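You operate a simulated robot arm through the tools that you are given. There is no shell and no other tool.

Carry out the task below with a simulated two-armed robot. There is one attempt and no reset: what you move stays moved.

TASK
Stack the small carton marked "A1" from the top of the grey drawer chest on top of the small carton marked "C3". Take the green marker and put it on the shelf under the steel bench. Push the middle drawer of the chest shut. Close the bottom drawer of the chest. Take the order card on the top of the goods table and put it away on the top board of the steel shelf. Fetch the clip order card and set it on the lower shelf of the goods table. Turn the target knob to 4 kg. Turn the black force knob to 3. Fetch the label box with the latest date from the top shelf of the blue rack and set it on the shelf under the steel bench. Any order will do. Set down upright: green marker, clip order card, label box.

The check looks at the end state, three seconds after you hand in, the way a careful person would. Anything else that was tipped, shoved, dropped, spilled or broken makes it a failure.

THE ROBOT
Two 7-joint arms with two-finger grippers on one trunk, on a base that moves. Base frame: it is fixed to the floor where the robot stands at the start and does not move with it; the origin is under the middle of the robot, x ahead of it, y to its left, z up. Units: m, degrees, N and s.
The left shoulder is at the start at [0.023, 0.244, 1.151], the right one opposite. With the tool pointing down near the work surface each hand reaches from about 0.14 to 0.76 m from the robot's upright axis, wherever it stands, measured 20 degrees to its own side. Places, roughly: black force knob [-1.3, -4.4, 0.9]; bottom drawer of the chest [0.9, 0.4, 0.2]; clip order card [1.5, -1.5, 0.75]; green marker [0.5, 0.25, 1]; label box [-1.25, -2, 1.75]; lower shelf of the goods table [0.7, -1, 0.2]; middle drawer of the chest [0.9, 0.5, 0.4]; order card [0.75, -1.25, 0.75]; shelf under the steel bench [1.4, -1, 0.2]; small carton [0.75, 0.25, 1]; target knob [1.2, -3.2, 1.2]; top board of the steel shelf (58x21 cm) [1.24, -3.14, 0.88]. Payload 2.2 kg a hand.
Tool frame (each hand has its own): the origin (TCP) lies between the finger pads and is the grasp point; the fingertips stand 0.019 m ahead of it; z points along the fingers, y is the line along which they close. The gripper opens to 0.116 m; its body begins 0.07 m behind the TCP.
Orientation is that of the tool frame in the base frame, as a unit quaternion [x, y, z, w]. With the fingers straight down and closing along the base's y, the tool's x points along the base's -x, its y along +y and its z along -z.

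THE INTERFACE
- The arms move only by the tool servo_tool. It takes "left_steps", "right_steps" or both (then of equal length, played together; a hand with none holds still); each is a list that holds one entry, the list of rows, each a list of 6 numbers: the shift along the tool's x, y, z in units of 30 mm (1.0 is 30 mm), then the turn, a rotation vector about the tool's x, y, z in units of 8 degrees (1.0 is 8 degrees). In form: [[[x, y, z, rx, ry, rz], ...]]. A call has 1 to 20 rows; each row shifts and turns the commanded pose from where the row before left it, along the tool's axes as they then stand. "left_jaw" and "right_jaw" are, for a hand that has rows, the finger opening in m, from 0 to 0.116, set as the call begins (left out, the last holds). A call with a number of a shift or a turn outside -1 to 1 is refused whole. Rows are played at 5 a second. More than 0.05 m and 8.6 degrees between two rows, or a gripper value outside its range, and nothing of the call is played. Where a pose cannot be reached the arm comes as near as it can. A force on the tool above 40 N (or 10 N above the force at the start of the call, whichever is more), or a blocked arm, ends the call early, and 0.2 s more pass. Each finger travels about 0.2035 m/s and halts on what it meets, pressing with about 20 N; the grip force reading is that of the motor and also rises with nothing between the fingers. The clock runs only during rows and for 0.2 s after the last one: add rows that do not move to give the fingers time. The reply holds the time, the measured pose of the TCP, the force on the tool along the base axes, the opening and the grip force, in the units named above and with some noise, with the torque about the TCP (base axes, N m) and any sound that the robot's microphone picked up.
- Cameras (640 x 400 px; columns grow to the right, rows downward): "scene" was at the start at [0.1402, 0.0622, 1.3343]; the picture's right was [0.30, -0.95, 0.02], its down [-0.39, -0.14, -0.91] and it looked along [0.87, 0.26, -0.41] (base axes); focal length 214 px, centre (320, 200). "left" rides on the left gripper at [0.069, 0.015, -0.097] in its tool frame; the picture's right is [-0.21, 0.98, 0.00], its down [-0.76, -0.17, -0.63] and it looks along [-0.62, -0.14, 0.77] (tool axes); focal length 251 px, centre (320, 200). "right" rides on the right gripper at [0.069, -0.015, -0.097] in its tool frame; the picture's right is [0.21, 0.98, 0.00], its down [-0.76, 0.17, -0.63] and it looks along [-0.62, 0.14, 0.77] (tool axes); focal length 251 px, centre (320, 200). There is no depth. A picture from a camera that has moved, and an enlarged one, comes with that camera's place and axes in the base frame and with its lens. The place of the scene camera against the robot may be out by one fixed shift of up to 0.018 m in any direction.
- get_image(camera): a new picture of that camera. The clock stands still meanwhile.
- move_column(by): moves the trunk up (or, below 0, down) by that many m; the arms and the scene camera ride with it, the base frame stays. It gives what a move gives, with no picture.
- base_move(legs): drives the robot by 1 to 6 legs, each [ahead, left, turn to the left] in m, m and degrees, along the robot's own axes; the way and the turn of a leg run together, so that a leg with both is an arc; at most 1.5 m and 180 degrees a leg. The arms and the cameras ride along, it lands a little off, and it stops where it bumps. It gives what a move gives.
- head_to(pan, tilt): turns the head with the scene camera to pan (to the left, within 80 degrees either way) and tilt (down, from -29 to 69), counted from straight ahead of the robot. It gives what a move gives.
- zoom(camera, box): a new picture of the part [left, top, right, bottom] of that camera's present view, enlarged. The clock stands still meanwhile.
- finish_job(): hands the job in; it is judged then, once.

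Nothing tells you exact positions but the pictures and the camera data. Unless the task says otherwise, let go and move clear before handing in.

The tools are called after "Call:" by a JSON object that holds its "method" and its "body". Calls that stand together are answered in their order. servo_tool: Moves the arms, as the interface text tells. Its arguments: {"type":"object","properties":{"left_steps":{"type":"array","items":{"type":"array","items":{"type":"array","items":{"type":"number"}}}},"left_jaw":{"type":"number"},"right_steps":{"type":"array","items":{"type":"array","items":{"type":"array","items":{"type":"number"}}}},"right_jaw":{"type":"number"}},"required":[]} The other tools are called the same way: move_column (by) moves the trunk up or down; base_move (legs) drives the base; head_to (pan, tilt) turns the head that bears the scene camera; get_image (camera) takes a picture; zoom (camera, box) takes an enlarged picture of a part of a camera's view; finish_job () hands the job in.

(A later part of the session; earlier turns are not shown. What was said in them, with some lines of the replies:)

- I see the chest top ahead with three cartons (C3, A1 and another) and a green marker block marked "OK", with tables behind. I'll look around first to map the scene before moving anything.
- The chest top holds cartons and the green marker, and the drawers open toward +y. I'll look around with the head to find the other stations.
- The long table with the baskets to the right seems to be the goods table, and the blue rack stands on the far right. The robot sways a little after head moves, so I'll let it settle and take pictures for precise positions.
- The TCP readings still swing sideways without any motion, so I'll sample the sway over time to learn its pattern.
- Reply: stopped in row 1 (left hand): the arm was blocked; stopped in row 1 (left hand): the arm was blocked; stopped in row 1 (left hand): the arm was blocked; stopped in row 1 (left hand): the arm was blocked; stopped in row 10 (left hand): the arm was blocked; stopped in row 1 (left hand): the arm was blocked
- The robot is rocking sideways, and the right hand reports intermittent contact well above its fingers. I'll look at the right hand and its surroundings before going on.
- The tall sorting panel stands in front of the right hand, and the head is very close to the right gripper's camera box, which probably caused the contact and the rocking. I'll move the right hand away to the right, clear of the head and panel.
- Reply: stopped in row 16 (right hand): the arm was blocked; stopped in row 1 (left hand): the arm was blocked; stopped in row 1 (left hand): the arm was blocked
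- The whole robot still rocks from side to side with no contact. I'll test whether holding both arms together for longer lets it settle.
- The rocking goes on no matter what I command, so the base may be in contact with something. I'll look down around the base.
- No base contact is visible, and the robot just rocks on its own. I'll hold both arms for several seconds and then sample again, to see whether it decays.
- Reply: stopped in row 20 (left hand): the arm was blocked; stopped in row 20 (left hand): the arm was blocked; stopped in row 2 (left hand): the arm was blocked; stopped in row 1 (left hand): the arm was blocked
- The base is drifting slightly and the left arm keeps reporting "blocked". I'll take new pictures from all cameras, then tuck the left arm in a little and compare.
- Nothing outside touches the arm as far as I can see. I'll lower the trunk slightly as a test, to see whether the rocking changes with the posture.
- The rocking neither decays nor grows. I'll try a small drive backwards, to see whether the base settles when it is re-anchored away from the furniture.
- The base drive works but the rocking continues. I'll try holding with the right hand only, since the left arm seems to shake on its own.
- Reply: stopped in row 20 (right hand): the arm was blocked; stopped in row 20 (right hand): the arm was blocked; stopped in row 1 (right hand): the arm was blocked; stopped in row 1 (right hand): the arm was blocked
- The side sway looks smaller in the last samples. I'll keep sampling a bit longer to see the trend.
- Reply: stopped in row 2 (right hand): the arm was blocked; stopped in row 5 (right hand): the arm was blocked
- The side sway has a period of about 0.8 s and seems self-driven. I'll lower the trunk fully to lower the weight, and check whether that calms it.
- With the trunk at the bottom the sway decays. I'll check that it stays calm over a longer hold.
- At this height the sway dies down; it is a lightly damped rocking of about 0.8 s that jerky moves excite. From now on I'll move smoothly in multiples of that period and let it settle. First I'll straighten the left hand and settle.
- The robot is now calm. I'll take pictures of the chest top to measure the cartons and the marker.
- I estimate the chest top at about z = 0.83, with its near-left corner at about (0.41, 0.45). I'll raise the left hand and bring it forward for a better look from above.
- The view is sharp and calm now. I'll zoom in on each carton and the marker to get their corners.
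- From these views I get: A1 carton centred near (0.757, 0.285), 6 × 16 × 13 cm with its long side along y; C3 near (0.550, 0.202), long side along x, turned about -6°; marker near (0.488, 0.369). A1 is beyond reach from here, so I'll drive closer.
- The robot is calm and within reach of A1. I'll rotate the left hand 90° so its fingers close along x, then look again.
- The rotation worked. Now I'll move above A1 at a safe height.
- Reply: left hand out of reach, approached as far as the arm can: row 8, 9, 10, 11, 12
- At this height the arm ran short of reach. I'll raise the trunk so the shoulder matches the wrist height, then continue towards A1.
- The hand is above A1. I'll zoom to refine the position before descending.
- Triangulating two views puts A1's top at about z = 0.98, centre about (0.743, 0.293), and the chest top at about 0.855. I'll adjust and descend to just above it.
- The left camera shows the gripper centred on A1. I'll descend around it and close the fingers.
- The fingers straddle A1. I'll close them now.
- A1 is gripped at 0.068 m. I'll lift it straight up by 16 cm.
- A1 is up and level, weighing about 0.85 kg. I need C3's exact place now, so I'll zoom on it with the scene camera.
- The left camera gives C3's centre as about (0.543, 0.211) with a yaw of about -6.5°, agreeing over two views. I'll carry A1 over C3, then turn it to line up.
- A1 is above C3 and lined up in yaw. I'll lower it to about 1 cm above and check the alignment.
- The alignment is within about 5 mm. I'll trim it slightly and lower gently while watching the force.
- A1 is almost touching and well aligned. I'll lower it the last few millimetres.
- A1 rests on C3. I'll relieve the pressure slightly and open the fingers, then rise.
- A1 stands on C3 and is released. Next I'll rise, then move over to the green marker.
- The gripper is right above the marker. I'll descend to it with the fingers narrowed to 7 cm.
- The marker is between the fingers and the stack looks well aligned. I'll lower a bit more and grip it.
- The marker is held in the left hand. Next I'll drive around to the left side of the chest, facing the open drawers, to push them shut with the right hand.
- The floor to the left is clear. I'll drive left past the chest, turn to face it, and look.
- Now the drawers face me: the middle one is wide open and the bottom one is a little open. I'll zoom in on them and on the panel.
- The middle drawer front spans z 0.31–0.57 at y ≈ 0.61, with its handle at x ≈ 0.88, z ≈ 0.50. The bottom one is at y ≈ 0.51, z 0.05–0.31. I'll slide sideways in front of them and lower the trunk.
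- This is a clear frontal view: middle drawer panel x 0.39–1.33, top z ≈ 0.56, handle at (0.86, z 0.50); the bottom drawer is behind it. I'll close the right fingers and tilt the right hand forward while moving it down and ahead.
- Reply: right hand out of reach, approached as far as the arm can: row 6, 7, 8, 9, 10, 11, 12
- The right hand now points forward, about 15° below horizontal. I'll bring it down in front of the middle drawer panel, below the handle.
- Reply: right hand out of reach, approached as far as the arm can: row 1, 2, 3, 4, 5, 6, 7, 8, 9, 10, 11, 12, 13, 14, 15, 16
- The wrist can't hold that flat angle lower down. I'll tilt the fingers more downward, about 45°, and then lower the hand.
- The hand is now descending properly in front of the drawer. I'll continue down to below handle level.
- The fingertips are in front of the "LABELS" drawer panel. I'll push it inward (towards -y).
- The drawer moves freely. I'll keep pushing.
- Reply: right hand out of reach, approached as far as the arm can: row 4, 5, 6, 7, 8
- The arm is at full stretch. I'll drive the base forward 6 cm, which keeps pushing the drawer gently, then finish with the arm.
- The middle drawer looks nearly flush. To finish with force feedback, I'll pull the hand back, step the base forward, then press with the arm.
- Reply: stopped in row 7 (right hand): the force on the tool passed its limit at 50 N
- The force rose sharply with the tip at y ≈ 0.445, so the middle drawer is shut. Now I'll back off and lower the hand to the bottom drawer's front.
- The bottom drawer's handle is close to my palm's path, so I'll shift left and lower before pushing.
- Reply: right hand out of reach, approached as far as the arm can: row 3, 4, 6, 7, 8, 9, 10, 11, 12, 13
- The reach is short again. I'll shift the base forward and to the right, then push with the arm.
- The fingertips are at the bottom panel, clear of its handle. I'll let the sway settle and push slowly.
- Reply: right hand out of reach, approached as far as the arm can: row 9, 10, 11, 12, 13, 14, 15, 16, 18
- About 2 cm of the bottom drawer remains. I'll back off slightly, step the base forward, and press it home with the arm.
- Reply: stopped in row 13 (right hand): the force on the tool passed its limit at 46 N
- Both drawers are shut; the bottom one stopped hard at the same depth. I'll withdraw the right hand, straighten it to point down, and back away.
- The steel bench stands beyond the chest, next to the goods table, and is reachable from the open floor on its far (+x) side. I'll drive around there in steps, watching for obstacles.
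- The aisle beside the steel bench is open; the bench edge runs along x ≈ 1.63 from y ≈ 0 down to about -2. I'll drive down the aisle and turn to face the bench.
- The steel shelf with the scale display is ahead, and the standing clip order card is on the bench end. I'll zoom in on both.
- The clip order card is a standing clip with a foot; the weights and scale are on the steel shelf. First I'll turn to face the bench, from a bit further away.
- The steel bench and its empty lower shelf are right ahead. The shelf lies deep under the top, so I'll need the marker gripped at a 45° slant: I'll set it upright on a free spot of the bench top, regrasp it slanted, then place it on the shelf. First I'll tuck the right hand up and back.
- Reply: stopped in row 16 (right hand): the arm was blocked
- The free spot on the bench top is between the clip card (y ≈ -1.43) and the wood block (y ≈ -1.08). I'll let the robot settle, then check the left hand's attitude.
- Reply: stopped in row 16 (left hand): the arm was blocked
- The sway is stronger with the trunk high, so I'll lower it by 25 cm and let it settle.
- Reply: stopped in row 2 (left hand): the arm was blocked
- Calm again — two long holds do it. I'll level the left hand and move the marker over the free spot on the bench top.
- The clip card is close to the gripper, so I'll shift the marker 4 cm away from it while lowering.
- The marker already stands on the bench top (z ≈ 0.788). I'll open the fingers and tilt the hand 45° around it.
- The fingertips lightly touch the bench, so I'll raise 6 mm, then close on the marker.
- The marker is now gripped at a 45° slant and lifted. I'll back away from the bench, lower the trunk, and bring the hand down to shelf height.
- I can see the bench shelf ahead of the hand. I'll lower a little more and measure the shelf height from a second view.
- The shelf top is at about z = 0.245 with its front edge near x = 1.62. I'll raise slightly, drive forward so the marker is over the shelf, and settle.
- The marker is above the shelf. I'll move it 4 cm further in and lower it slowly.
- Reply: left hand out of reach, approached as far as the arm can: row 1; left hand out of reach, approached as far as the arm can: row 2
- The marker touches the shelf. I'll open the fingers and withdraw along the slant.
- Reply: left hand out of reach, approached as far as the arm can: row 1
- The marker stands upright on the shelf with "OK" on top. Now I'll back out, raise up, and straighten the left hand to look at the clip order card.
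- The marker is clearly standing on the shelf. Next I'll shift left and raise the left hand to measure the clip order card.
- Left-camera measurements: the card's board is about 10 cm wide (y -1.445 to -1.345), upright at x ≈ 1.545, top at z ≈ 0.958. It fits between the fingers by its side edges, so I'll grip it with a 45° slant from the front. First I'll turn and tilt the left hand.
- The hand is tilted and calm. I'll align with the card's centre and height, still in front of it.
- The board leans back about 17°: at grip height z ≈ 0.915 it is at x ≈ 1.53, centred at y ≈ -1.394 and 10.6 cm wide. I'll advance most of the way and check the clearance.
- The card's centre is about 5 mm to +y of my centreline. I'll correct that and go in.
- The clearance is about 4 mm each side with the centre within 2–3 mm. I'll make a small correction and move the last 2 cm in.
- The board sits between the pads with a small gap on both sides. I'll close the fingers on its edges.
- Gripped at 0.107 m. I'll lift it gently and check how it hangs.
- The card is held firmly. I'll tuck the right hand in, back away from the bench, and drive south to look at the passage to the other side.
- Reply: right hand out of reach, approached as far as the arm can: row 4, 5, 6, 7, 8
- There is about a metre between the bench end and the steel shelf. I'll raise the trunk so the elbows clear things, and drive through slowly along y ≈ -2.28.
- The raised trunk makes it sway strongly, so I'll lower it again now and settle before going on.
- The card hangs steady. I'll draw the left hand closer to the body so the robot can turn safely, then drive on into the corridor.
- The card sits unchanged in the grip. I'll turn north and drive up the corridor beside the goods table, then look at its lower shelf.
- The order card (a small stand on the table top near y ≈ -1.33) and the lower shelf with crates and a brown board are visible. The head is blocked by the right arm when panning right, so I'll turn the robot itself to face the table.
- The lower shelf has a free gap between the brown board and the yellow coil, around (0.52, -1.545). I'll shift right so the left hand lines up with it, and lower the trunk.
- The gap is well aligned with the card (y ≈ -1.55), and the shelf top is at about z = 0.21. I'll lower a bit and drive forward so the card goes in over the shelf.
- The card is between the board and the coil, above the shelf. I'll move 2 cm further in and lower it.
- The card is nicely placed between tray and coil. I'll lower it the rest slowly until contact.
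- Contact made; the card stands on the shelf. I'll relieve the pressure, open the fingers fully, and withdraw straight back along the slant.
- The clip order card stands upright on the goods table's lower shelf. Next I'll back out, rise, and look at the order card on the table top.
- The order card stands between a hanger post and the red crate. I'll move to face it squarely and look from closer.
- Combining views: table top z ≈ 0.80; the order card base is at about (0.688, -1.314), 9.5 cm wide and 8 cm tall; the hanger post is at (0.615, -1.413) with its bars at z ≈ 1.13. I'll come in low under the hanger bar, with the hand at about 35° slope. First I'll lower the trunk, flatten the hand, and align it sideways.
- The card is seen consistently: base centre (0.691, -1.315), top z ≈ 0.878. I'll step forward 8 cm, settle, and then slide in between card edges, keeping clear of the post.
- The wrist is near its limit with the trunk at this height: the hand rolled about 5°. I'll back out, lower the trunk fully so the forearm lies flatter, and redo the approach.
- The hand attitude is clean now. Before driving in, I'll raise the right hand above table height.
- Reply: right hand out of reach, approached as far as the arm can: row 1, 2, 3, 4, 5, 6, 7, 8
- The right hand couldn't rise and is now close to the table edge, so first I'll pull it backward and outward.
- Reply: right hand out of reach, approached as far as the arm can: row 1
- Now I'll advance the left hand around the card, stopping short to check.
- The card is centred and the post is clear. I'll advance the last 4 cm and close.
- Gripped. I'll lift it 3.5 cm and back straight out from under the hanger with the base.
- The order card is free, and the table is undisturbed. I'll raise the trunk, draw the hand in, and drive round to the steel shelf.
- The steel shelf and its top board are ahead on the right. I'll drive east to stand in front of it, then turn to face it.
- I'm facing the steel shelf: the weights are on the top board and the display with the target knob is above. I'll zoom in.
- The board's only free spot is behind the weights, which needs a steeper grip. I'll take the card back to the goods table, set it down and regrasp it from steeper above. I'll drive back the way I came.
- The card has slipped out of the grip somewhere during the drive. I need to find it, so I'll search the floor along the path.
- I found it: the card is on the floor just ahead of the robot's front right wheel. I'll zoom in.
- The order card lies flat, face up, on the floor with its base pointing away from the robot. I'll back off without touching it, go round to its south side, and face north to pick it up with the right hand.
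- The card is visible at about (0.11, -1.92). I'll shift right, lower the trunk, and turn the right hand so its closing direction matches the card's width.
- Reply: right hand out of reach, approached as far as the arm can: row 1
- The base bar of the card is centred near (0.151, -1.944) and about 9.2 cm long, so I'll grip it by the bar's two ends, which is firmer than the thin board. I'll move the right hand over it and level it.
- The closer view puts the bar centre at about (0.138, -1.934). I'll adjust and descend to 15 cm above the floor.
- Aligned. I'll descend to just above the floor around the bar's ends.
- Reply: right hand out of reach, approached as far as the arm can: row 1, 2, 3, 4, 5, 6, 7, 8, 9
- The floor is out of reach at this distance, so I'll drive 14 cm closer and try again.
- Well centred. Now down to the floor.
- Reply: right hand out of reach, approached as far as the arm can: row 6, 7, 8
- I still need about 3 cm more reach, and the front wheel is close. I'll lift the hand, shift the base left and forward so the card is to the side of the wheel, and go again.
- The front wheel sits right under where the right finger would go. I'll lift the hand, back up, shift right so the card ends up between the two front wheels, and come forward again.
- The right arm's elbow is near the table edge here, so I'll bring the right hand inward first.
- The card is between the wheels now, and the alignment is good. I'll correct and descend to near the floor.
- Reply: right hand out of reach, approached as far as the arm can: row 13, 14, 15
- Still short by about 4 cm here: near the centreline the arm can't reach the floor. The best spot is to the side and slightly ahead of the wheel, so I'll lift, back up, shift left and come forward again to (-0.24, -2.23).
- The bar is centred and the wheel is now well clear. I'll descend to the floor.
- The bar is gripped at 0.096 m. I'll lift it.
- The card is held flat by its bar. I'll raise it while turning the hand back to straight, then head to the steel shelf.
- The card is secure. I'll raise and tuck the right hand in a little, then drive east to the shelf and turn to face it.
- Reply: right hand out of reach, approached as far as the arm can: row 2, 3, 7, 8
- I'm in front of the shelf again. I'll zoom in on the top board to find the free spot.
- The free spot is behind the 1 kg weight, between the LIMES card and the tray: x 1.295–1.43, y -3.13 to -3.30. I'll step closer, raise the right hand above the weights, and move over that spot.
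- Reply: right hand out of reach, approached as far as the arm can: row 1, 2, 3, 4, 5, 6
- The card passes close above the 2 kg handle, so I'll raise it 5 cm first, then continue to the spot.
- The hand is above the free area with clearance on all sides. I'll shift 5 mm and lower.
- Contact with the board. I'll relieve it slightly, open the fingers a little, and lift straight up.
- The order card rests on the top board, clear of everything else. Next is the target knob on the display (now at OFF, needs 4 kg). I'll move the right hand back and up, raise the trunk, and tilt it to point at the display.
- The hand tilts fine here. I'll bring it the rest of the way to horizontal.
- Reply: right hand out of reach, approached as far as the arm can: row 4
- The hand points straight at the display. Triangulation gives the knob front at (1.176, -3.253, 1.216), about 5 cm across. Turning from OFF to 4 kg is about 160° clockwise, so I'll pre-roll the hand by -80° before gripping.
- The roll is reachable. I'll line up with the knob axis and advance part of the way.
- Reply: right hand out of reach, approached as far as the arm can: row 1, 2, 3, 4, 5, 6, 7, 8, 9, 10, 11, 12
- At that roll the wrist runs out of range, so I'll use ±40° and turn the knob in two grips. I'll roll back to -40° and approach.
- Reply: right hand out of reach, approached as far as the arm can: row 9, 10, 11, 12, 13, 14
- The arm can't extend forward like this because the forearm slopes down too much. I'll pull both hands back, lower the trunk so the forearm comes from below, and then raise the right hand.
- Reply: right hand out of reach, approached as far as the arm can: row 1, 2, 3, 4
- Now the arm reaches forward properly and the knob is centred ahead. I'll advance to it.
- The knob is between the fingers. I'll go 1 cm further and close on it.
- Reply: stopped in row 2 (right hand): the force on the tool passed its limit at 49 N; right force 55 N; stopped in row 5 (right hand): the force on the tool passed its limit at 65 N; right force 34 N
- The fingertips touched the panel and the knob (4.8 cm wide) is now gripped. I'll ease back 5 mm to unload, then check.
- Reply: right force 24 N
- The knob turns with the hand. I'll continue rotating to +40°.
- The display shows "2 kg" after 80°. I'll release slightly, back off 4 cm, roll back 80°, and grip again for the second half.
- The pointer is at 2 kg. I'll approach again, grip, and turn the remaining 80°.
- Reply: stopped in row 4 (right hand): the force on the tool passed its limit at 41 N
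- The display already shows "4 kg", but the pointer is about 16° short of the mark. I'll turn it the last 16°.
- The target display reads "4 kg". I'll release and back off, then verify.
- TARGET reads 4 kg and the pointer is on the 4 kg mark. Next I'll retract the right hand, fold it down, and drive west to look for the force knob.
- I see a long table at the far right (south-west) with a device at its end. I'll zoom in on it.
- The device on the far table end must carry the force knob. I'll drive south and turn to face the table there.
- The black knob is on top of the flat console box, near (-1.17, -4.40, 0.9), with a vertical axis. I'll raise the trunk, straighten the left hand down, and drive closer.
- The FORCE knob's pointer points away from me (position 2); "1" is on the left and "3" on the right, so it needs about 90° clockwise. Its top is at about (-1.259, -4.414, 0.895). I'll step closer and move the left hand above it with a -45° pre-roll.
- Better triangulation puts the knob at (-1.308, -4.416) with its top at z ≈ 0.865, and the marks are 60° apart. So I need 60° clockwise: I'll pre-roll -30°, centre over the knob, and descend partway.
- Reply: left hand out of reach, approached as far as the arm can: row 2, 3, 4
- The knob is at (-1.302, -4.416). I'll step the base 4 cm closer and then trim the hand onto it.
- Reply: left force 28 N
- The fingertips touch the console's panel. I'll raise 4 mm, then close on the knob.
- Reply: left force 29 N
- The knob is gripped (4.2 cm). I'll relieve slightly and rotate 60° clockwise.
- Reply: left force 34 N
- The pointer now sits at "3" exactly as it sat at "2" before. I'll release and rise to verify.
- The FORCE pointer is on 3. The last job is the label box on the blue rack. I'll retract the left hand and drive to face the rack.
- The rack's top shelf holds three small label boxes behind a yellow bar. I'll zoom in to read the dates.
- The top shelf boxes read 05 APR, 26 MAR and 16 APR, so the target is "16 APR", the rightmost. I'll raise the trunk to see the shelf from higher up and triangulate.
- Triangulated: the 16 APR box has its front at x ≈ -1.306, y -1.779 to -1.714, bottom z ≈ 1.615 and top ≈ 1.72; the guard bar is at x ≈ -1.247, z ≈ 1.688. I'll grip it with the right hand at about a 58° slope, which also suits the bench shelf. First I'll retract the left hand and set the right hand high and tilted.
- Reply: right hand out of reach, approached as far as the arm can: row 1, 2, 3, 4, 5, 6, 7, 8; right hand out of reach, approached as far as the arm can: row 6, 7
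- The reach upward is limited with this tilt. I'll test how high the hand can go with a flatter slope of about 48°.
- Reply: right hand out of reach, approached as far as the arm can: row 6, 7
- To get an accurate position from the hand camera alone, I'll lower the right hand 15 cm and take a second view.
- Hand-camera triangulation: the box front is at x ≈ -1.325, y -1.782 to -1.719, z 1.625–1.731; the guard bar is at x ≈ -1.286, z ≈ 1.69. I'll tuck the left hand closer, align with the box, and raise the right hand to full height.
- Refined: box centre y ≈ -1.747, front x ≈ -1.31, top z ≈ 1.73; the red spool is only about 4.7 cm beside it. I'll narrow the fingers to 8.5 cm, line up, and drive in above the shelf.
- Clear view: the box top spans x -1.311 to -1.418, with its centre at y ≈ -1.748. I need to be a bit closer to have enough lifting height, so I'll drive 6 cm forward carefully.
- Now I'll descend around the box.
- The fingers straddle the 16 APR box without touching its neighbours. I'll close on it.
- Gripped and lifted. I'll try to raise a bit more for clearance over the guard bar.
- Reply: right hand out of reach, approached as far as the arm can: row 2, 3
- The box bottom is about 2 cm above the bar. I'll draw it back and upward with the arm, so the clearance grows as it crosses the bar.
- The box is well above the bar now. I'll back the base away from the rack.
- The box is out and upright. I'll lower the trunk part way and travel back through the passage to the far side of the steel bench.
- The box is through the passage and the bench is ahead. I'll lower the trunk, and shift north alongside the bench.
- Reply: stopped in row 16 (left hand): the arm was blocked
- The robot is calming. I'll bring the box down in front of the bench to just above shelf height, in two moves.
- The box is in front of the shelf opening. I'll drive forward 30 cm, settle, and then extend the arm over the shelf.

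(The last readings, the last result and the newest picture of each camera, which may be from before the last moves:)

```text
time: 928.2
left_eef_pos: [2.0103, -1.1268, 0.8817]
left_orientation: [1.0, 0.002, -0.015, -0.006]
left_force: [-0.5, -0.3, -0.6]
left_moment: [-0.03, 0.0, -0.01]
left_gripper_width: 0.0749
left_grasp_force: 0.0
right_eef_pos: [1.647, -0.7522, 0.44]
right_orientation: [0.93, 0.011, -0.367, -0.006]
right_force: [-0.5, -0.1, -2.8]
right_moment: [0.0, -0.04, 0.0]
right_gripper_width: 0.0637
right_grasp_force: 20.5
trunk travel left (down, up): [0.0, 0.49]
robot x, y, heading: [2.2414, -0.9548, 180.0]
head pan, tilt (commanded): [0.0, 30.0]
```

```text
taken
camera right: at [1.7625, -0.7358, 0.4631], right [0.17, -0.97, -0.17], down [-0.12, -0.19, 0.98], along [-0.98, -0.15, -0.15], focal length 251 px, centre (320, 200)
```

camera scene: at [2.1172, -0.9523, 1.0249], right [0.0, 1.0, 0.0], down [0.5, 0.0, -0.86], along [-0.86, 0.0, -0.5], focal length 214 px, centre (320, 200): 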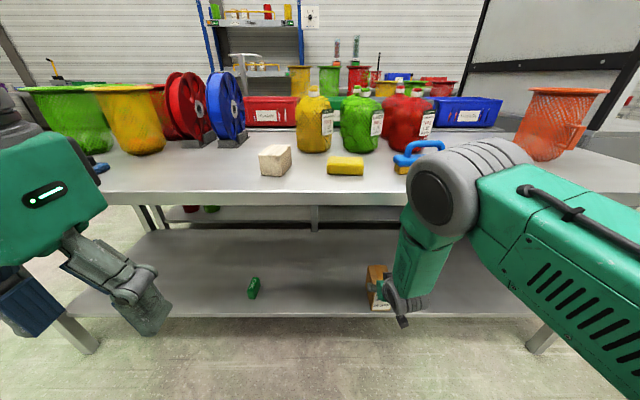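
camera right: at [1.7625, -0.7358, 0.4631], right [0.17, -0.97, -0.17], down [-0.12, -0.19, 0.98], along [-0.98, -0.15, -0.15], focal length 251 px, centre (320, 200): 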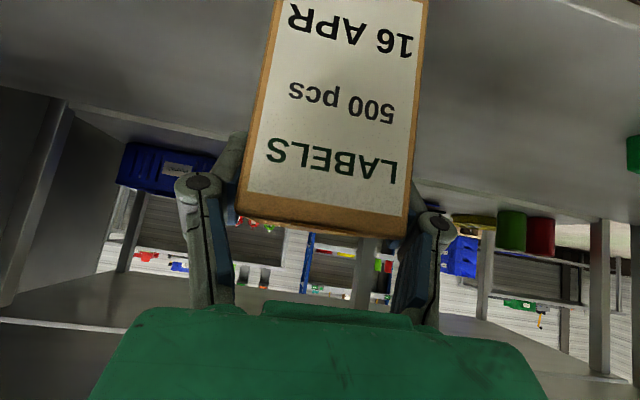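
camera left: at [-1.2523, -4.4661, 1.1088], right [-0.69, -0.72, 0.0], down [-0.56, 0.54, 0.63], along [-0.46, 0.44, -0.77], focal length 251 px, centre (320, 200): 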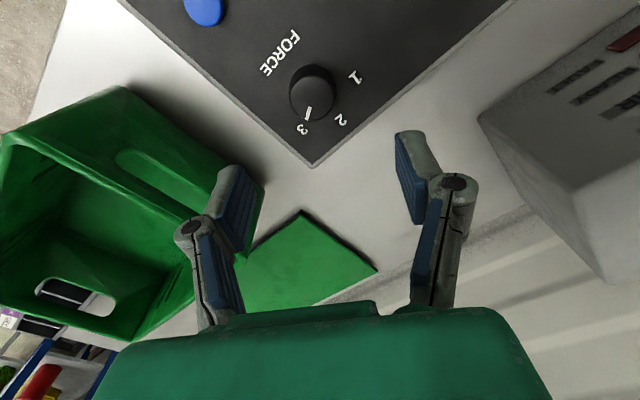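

Call:
{"method": "servo_tool", "body": {"right_steps": [[[-0.216, 0, 0.544, 0, 0, 0], [-0.216, 0, 0.544, 0, 0, 0], [-0.216, 0, 0.544, 0, 0, 0], [-0.216, 0, 0.544, 0, 0, 0], [-0.216, 0, 0.544, 0, 0, 0], [-0.216, 0, 0.544, 0, 0, 0], [-0.216, 0, 0.544, 0, 0, 0], [-0.216, 0, 0.544, 0, 0, 0], [0, 0, 0, 0, 0, 0], [0, 0, 0, 0, 0, 0], [0, 0, 0, 0, 0, 0], [0, 0, 0, 0, 0, 0]]]}}

Call:
{"method": "get_image", "body": {"camera": "scene"}}

Call:
{"method": "get_image", "body": {"camera": "right"}}

```text
time: 930.8
left_eef_pos: [2.0103, -1.1272, 0.8818]
left_orientation: [1.0, 0.002, -0.016, -0.005]
left_force: [-1.0, -0.1, 1.1]
left_moment: [0.0, 0.01, 0.01]
left_gripper_width: 0.0751
left_grasp_force: 0.1
right_eef_pos: [1.5201, -0.7527, 0.3792]
right_orientation: [0.93, 0.011, -0.368, -0.006]
right_force: [-0.5, 0.4, -3.0]
right_moment: [0.03, -0.05, 0.02]
right_gripper_width: 0.0639
right_grasp_force: 20.2
trunk travel left (down, up): [0.0, 0.49]
robot x, y, heading: [2.2424, -0.9585, 179.9]
head pan, tilt (commanded): [0.0, 30.0]
```

```text
taken
camera scene: at [2.1167, -0.9521, 1.0249], right [0.0, 1.0, 0.0], down [0.5, 0.0, -0.86], along [-0.86, 0.0, -0.5], focal length 214 px, centre (320, 200)
```

scene: 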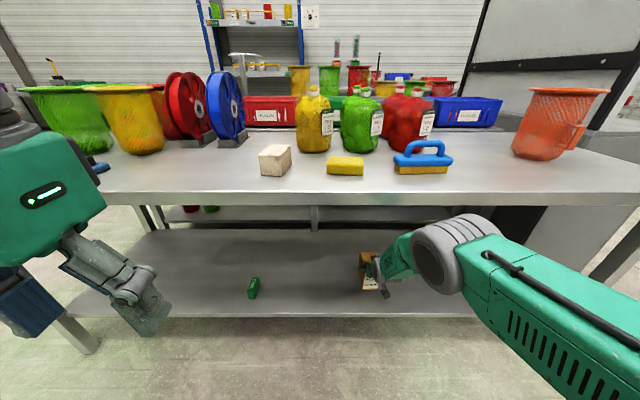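

```text
taken
camera right: at [1.6349, -0.7373, 0.4028], right [0.17, -0.97, -0.17], down [-0.12, -0.19, 0.98], along [-0.98, -0.15, -0.15], focal length 251 px, centre (320, 200)
```

right: 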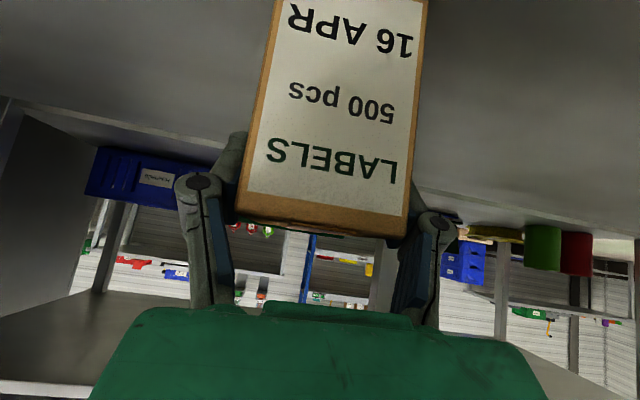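

The box is over the shelf. I'll lower it slowly.

Call:
{"method": "servo_tool", "body": {"right_steps": [[[0.152, 0, 0.162, 0, 0, 0], [0.152, 0, 0.162, 0, 0, 0], [0.152, 0, 0.162, 0, 0, 0], [0.152, 0, 0.162, 0, 0, 0], [0.152, 0, 0.162, 0, 0, 0], [0.152, 0, 0.162, 0, 0, 0], [0, 0, 0, 0, 0, 0], [0, 0, 0, 0, 0, 0]]]}}

Call:
{"method": "zoom", "body": {"camera": "scene", "box": [300, 210, 460, 330]}}

```text
time: 932.6
left_eef_pos: [2.0096, -1.1262, 0.8825]
left_orientation: [1.0, 0.002, -0.016, -0.005]
left_force: [0.9, -0.3, -0.3]
left_moment: [0.01, -0.03, -0.02]
left_gripper_width: 0.075
left_grasp_force: 0.1
right_eef_pos: [1.5196, -0.7533, 0.3406]
right_orientation: [0.93, 0.011, -0.368, -0.007]
right_force: [-0.3, 0.7, -3.4]
right_moment: [-0.01, -0.04, 0.02]
right_gripper_width: 0.0642
right_grasp_force: 20.4
trunk travel left (down, up): [0.0, 0.49]
robot x, y, heading: [2.2364, -0.9538, 180.1]
head pan, tilt (commanded): [0.0, 30.0]
```

```text
3.33 times, centred on (380, 270) of scene
camera zoom: at [2.1168, -0.9521, 1.0249], right [0.0, 1.0, 0.0], down [0.5, 0.0, -0.86], along [-0.86, 0.0, -0.5], focal length 715 px, centre (120, -33)
```

zoom: 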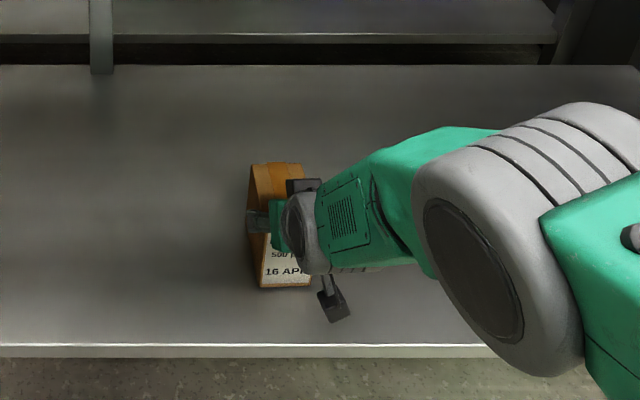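

Call:
{"method": "servo_tool", "body": {"right_steps": [[[0.08, 0, 0.085, 0, 0, 0], [0.08, 0, 0.085, 0, 0, 0], [0.08, 0, 0.085, 0, 0, 0], [0, 0, 0, 0, 0, 0]]]}}

Call:
{"method": "servo_tool", "body": {"right_steps": [[[0.07, 0, 0.075, 0, 0, 0], [0.07, 0, 0.075, 0, 0, 0], [0, 0, 0, 0, 0, 0]]]}}

Call:
{"method": "servo_tool", "body": {"right_steps": [[[0.07, 0, 0.075, 0, 0, 0], [0.07, 0, 0.075, 0, 0, 0], [0, 0, 0, 0, 0, 0]]]}}

```text
time: 933.6
left_eef_pos: [2.0114, -1.1273, 0.8813]
left_orientation: [1.0, 0.001, -0.017, -0.005]
left_force: [0.2, -0.1, 1.0]
left_moment: [-0.01, 0.01, 0.01]
left_gripper_width: 0.0751
left_grasp_force: 0.0
right_eef_pos: [1.5168, -0.7527, 0.3352]
right_orientation: [0.928, 0.012, -0.372, -0.006]
right_force: [1.1, 3.1, 17.5]
right_moment: [-0.37, 0.09, -0.05]
right_gripper_width: 0.0638
right_grasp_force: 19.9
trunk travel left (down, up): [0.0, 0.49]
robot x, y, heading: [2.2384, -0.9534, 179.9]
head pan, tilt (commanded): [0.0, 30.0]
```

```text
time: 934.4
left_eef_pos: [2.0098, -1.128, 0.8825]
left_orientation: [1.0, 0.001, -0.016, -0.006]
left_force: [0.3, 0.4, -0.2]
left_moment: [-0.01, -0.01, -0.01]
left_gripper_width: 0.0748
left_grasp_force: 0.1
right_eef_pos: [1.5183, -0.7531, 0.3275]
right_orientation: [0.929, 0.011, -0.37, -0.007]
right_force: [-3.5, -1.5, 20.2]
right_moment: [-0.66, 0.15, -0.04]
right_gripper_width: 0.0641
right_grasp_force: 19.9
trunk travel left (down, up): [0.0, 0.49]
robot x, y, heading: [2.2388, -0.954, 179.7]
head pan, tilt (commanded): [0.0, 30.0]
```

```text
time: 935.2
left_eef_pos: [2.0122, -1.1274, 0.882]
left_orientation: [1.0, 0.001, -0.016, -0.006]
left_force: [0.1, -0.3, -0.3]
left_moment: [0.0, 0.01, -0.01]
left_gripper_width: 0.075
left_grasp_force: 0.0
right_eef_pos: [1.5191, -0.7519, 0.3238]
right_orientation: [0.929, 0.011, -0.37, -0.008]
right_force: [7.3, 0.7, 34.7]
right_moment: [-0.47, -0.19, 0.19]
right_gripper_width: 0.0659
right_grasp_force: 20.6
trunk travel left (down, up): [0.0, 0.49]
robot x, y, heading: [2.2412, -0.9515, 179.7]
head pan, tilt (commanded): [0.0, 30.0]
```

The box is firmly on the shelf. I'll relieve the pressure, open the fingers, and withdraw along the slant.

Call:
{"method": "servo_tool", "body": {"right_steps": [[[-0.06, 0, -0.065, 0, 0, 0], [-0.06, 0, -0.065, 0, 0, 0], [0, 0, 0, 0, 0, 0]]]}}

Call:
{"method": "servo_tool", "body": {"right_steps": [[[0, 0, 0, 0, 0, 0], [0, 0, 0, 0, 0, 0], [0, 0, 0, 0, 0, 0], [0, 0, 0, 0, 0, 0]]], "right_jaw": 0.095}}

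Call:
{"method": "get_image", "body": {"camera": "right"}}

Call:
{"method": "servo_tool", "body": {"right_steps": [[[0, 0, -0.2, 0, 0, 0], [0, 0, -0.4, 0, 0, 0], [0, 0, -0.5, 0, 0, 0], [0, 0, -0.5, 0, 0, 0], [0, 0, -0.5, 0, 0, 0], [0, 0, -0.5, 0, 0, 0], [0, 0, 0, 0, 0, 0], [0, 0, 0, 0, 0, 0]]]}}

Call:
{"method": "get_image", "body": {"camera": "right"}}

Call:
{"method": "get_image", "body": {"camera": "scene"}}

```text
time: 936.0
left_eef_pos: [2.0094, -1.1271, 0.8824]
left_orientation: [1.0, 0.002, -0.016, -0.006]
left_force: [0.0, -0.1, 0.4]
left_moment: [-0.02, 0.03, 0.0]
left_gripper_width: 0.0748
left_grasp_force: 0.0
right_eef_pos: [1.5203, -0.7529, 0.323]
right_orientation: [0.93, 0.01, -0.366, -0.007]
right_force: [-3.8, -1.5, 8.2]
right_moment: [-0.48, 0.38, -0.07]
right_gripper_width: 0.0657
right_grasp_force: 20.2
trunk travel left (down, up): [0.0, 0.49]
robot x, y, heading: [2.2417, -0.9571, 180.1]
head pan, tilt (commanded): [0.0, 30.0]
```

```text
time: 937.0
left_eef_pos: [2.0101, -1.1279, 0.8814]
left_orientation: [1.0, 0.001, -0.016, -0.005]
left_force: [0.1, -0.5, 0.9]
left_moment: [0.02, 0.0, -0.03]
left_gripper_width: 0.075
left_grasp_force: 0.0
right_eef_pos: [1.5197, -0.7533, 0.3238]
right_orientation: [0.93, 0.011, -0.367, -0.007]
right_force: [0.3, 0.1, -0.3]
right_moment: [0.01, 0.01, -0.01]
right_gripper_width: 0.0953
right_grasp_force: 0.0
trunk travel left (down, up): [0.0, 0.49]
robot x, y, heading: [2.2391, -0.9535, 180.1]
head pan, tilt (commanded): [0.0, 30.0]
```

```text
taken
camera right: at [1.6355, -0.7358, 0.3463], right [0.17, -0.97, -0.17], down [-0.12, -0.19, 0.98], along [-0.98, -0.15, -0.15], focal length 251 px, centre (320, 200)
```

right: 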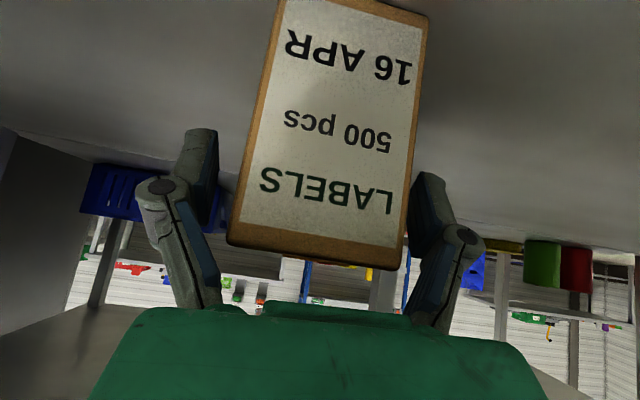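

```text
time: 938.8
left_eef_pos: [2.0099, -1.1264, 0.8817]
left_orientation: [1.0, 0.002, -0.016, -0.005]
left_force: [-0.1, 0.9, 0.2]
left_moment: [0.0, 0.02, 0.02]
left_gripper_width: 0.075
left_grasp_force: 0.1
right_eef_pos: [1.5739, -0.7532, 0.3808]
right_orientation: [0.93, 0.011, -0.368, -0.007]
right_force: [-0.8, 0.2, 0.0]
right_moment: [0.02, 0.01, 0.01]
right_gripper_width: 0.095
right_grasp_force: 0.1
trunk travel left (down, up): [0.0, 0.49]
robot x, y, heading: [2.2404, -0.9519, 180.1]
head pan, tilt (commanded): [0.0, 30.0]
```

```text
taken
camera right: at [1.6893, -0.7364, 0.4035], right [0.17, -0.97, -0.17], down [-0.12, -0.19, 0.98], along [-0.98, -0.15, -0.15], focal length 251 px, centre (320, 200)
```

right: 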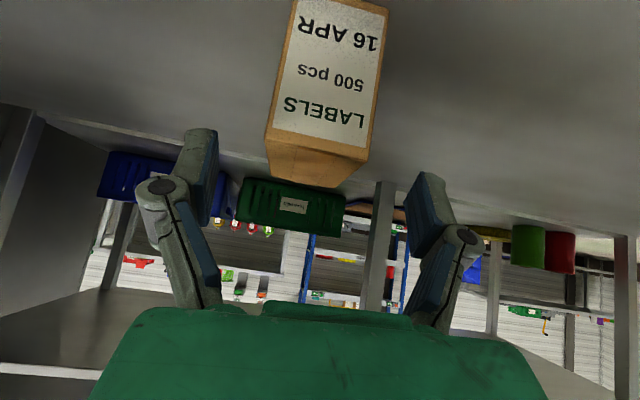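

```text
taken
camera scene: at [2.1174, -0.9523, 1.025], right [0.0, 1.0, 0.0], down [0.5, 0.0, -0.86], along [-0.86, 0.0, -0.5], focal length 214 px, centre (320, 200)
```

scene: 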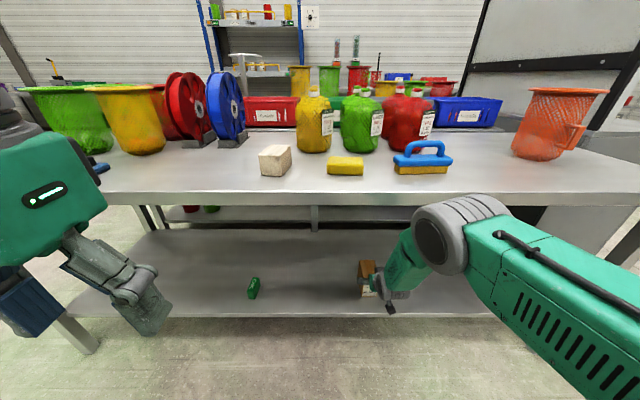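

The label box stands upright on the shelf. I'll back away and check the whole shelf.

Call:
{"method": "base_move", "body": {"legs": [[-0.35, 0, 0]]}}

Call:
{"method": "zoom", "body": {"camera": "scene", "box": [120, 60, 560, 300]}}

Call:
{"method": "zoom", "body": {"camera": "scene", "box": [220, 200, 460, 290]}}

```text
time: 941.1
left_eef_pos: [2.3571, -1.1274, 0.8825]
left_orientation: [1.0, 0.002, -0.015, -0.005]
left_force: [0.1, 0.8, 0.3]
left_moment: [0.03, -0.01, 0.02]
left_gripper_width: 0.0749
left_grasp_force: 0.1
right_eef_pos: [1.9203, -0.7541, 0.3811]
right_orientation: [0.93, 0.013, -0.368, -0.005]
right_force: [-0.2, -0.6, 0.2]
right_moment: [-0.01, -0.02, 0.0]
right_gripper_width: 0.0949
right_grasp_force: 0.0
trunk travel left (down, up): [0.0, 0.49]
robot x, y, heading: [2.5862, -0.9516, -179.7]
head pan, tilt (commanded): [0.0, 30.0]
```

```text
1.45 times, centred on (340, 180) of scene
camera zoom: at [2.4645, -0.9528, 1.0251], right [0.0, 1.0, 0.0], down [0.5, 0.0, -0.86], along [-0.86, 0.0, -0.5], focal length 312 px, centre (291, 229)
```

zoom: 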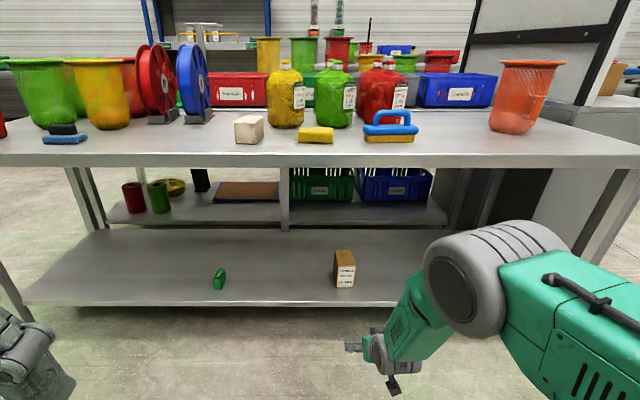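

```text
2.67 times, centred on (340, 245) of scene
camera zoom: at [2.4645, -0.9528, 1.0251], right [0.0, 1.0, 0.0], down [0.5, 0.0, -0.86], along [-0.86, 0.0, -0.5], focal length 572 px, centre (267, 80)
```

zoom: 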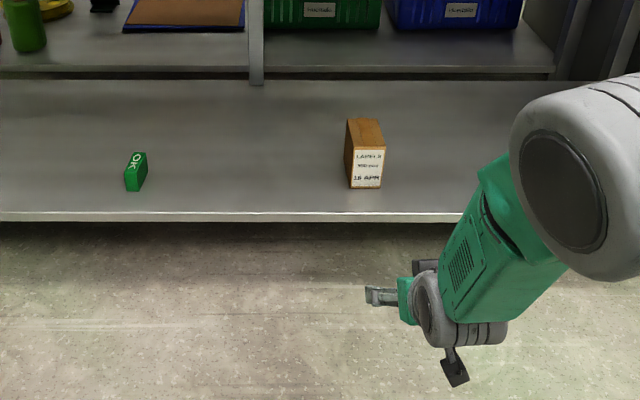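

Both the marker and the label box stand upright on the bench shelf. Before handing in, I'll lift the right hand clear and take a last look at the chest (stack and drawers).

Call:
{"method": "servo_tool", "body": {"right_steps": [[[-0.3, 0, -0.5, 0, 0, 0], [-0.457, 0, -0.856, 0, 0, 0], [-0.457, 0, -0.856, 0, 0, 0], [-0.457, 0, -0.856, 0, 0, 0], [-0.457, 0, -0.856, 0, 0, 0], [-0.457, 0, -0.856, 0, 0, 0], [-0.457, 0, -0.856, 0, 0, 0], [-0.457, 0, -0.856, 0, 0, 0], [-0.457, 0, -0.856, 0, 0, 0], [-0.457, 0, -0.856, 0, 0, 0], [-0.457, 0, -0.856, 0, 0, 0], [-0.457, 0, -0.856, 0, 0, 0], [-0.457, 0, -0.856, 0, 0, 0], [-0.457, 0, -0.856, 0, 0, 0], [-0.457, 0, -0.856, 0, 0, 0], [-0.3, 0, -0.5, 0, 0, 0], [0, 0, 0, 0, 0, 0], [0, 0, 0, 0, 0, 0]]]}}

Call:
{"method": "move_column", "body": {"by": 0.2}}

Call:
{"method": "base_move", "body": {"legs": [[0.12, 0, 0], [0, -1.3, 0], [0, -0.75, 0]]}}

Call:
{"method": "head_to", "body": {"pan": 20, "tilt": 20}}

Call:
{"method": "get_image", "body": {"camera": "scene"}}

```text
time: 944.9
left_eef_pos: [2.3598, -1.1282, 0.8825]
left_orientation: [1.0, 0.003, -0.017, -0.005]
left_force: [-0.6, 0.5, 0.2]
left_moment: [-0.04, -0.05, 0.02]
left_gripper_width: 0.0749
left_grasp_force: 0.0
right_eef_pos: [2.0343, -0.7618, 0.8097]
right_orientation: [0.929, 0.013, -0.37, -0.005]
right_force: [-0.7, -0.1, 1.3]
right_moment: [0.06, 0.02, 0.04]
right_gripper_width: 0.095
right_grasp_force: 0.1
trunk travel left (down, up): [0.0, 0.49]
robot x, y, heading: [2.5862, -0.9559, -179.7]
head pan, tilt (commanded): [0.0, 30.0]
```

```text
time: 947.0
left_eef_pos: [2.3592, -1.128, 1.0806]
left_orientation: [1.0, 0.002, -0.018, -0.005]
left_force: [-0.7, 0.7, -0.6]
left_moment: [-0.02, 0.0, -0.01]
left_gripper_width: 0.0746
left_grasp_force: 0.1
right_eef_pos: [2.0337, -0.7629, 1.0101]
right_orientation: [0.93, 0.013, -0.368, -0.006]
right_force: [0.7, -0.7, -0.7]
right_moment: [0.02, 0.02, 0.02]
right_gripper_width: 0.0949
right_grasp_force: 0.0
trunk travel left (down, up): [-0.2, 0.29]
robot x, y, heading: [2.5879, -0.9541, -179.8]
head pan, tilt (commanded): [0.0, 30.0]
```

```text
time: 958.2
left_eef_pos: [2.1921, 0.9376, 1.0831]
left_orientation: [1.0, 0.024, -0.017, -0.005]
left_force: [0.7, -0.6, 0.1]
left_moment: [0.0, -0.02, 0.03]
left_gripper_width: 0.075
left_grasp_force: 0.1
right_eef_pos: [1.8508, 1.2886, 1.0112]
right_orientation: [0.929, 0.032, -0.37, 0.002]
right_force: [0.1, -0.1, 0.3]
right_moment: [0.04, 0.01, 0.0]
right_gripper_width: 0.0949
right_grasp_force: 0.0
trunk travel left (down, up): [-0.2, 0.29]
robot x, y, heading: [2.4152, 1.1214, -177.2]
head pan, tilt (commanded): [0.0, 30.0]
```

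```text
time: 959.0
left_eef_pos: [2.1942, 0.9379, 1.0827]
left_orientation: [1.0, 0.025, -0.018, -0.005]
left_force: [0.0, -0.2, -0.2]
left_moment: [0.03, 0.02, -0.01]
left_gripper_width: 0.0749
left_grasp_force: 0.1
right_eef_pos: [1.8527, 1.2899, 1.0113]
right_orientation: [0.929, 0.033, -0.37, 0.002]
right_force: [-0.4, -0.6, 0.7]
right_moment: [0.01, 0.01, -0.01]
right_gripper_width: 0.0951
right_grasp_force: 0.1
trunk travel left (down, up): [-0.2, 0.29]
robot x, y, heading: [2.412, 1.123, -177.6]
head pan, tilt (commanded): [20.0, 20.0]
```

```text
taken
camera scene: at [2.293, 1.0854, 1.2411], right [-0.38, 0.92, 0.0], down [0.32, 0.13, -0.94], along [-0.87, -0.36, -0.35], focal length 214 px, centre (320, 200)
```

scene: 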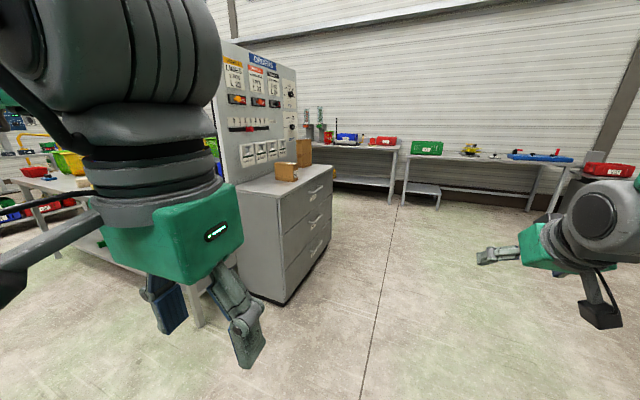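

Call:
{"method": "zoom", "body": {"camera": "scene", "box": [210, 60, 370, 310]}}

Call:
{"method": "zoom", "body": {"camera": "scene", "box": [260, 130, 350, 220]}}

```text
1.60 times, centred on (290, 185) of scene
camera zoom: at [2.293, 1.0854, 1.2411], right [-0.38, 0.92, 0.0], down [0.32, 0.13, -0.94], along [-0.87, -0.36, -0.35], focal length 343 px, centre (368, 224)
```

zoom: 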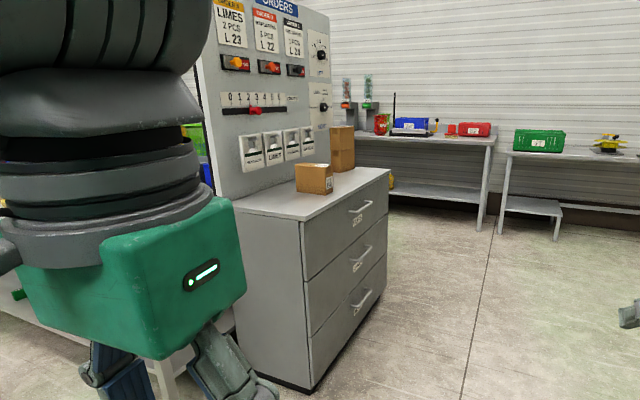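

```text
4.44 times, centred on (305, 175) of scene
camera zoom: at [2.293, 1.0854, 1.2411], right [-0.38, 0.92, 0.0], down [0.32, 0.13, -0.94], along [-0.87, -0.36, -0.35], focal length 953 px, centre (387, 311)
```

zoom: 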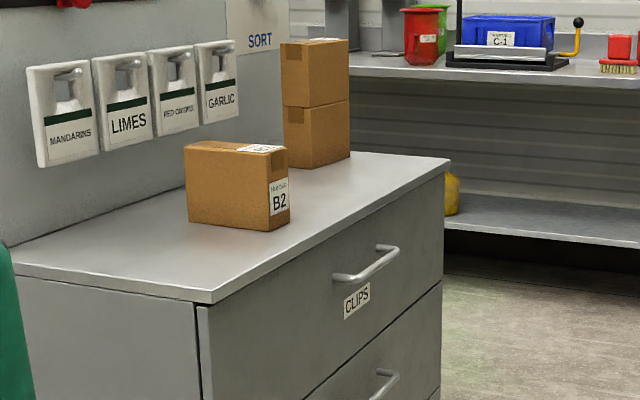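

Everything checks out: A1 is on C3, all the drawers are flush, the marker and label box are on the bench shelf, the clip card is on the goods table's lower shelf, the order card is on the steel shelf's top board, the target reads 4 kg and force points to 3. The order card lies flat there: it slipped from the gripper on the way, and I picked it up off the floor. Both hands are empty and clear, so I'm handing in.

Call:
{"method": "finish_job", "body": {}}

```text
The job is handed in.
```

I've finished all nine jobs and handed in. I don't have the check's result, only what I could see in the pictures.

| Job | End state |
|---|---|
| Carton A1 | Stacked on C3 and still standing when I looked just before handing in |
| Green marker | Upright on the shelf under the steel bench |
| Middle and bottom drawers | Both shut and flush |
| Order card | On the top board of the steel shelf, lying flat |
| Clip order card | Upright on the lower shelf of the goods table |
| Target knob | Display reads 4 kg |
| Force knob | Pointer on 3 |
| Label box | The 16 APR box, the latest of the three dates, is upright on the shelf under the steel bench |

- **Order card dropped:** It slipped out of the gripper while I was driving and fell to the floor. I picked it up by its base and set it down flat behind the 1 kg weight, the only free spot on that board. It wasn't on your upright list, so I left it lying flat.
- **Possible brush with the goods table:** While I was picking the card up, the right elbow passed very close to the table's south-west corner. I saw nothing moved, but I can't rule out a light touch.

Both hands were empty and clear of everything at hand-in.
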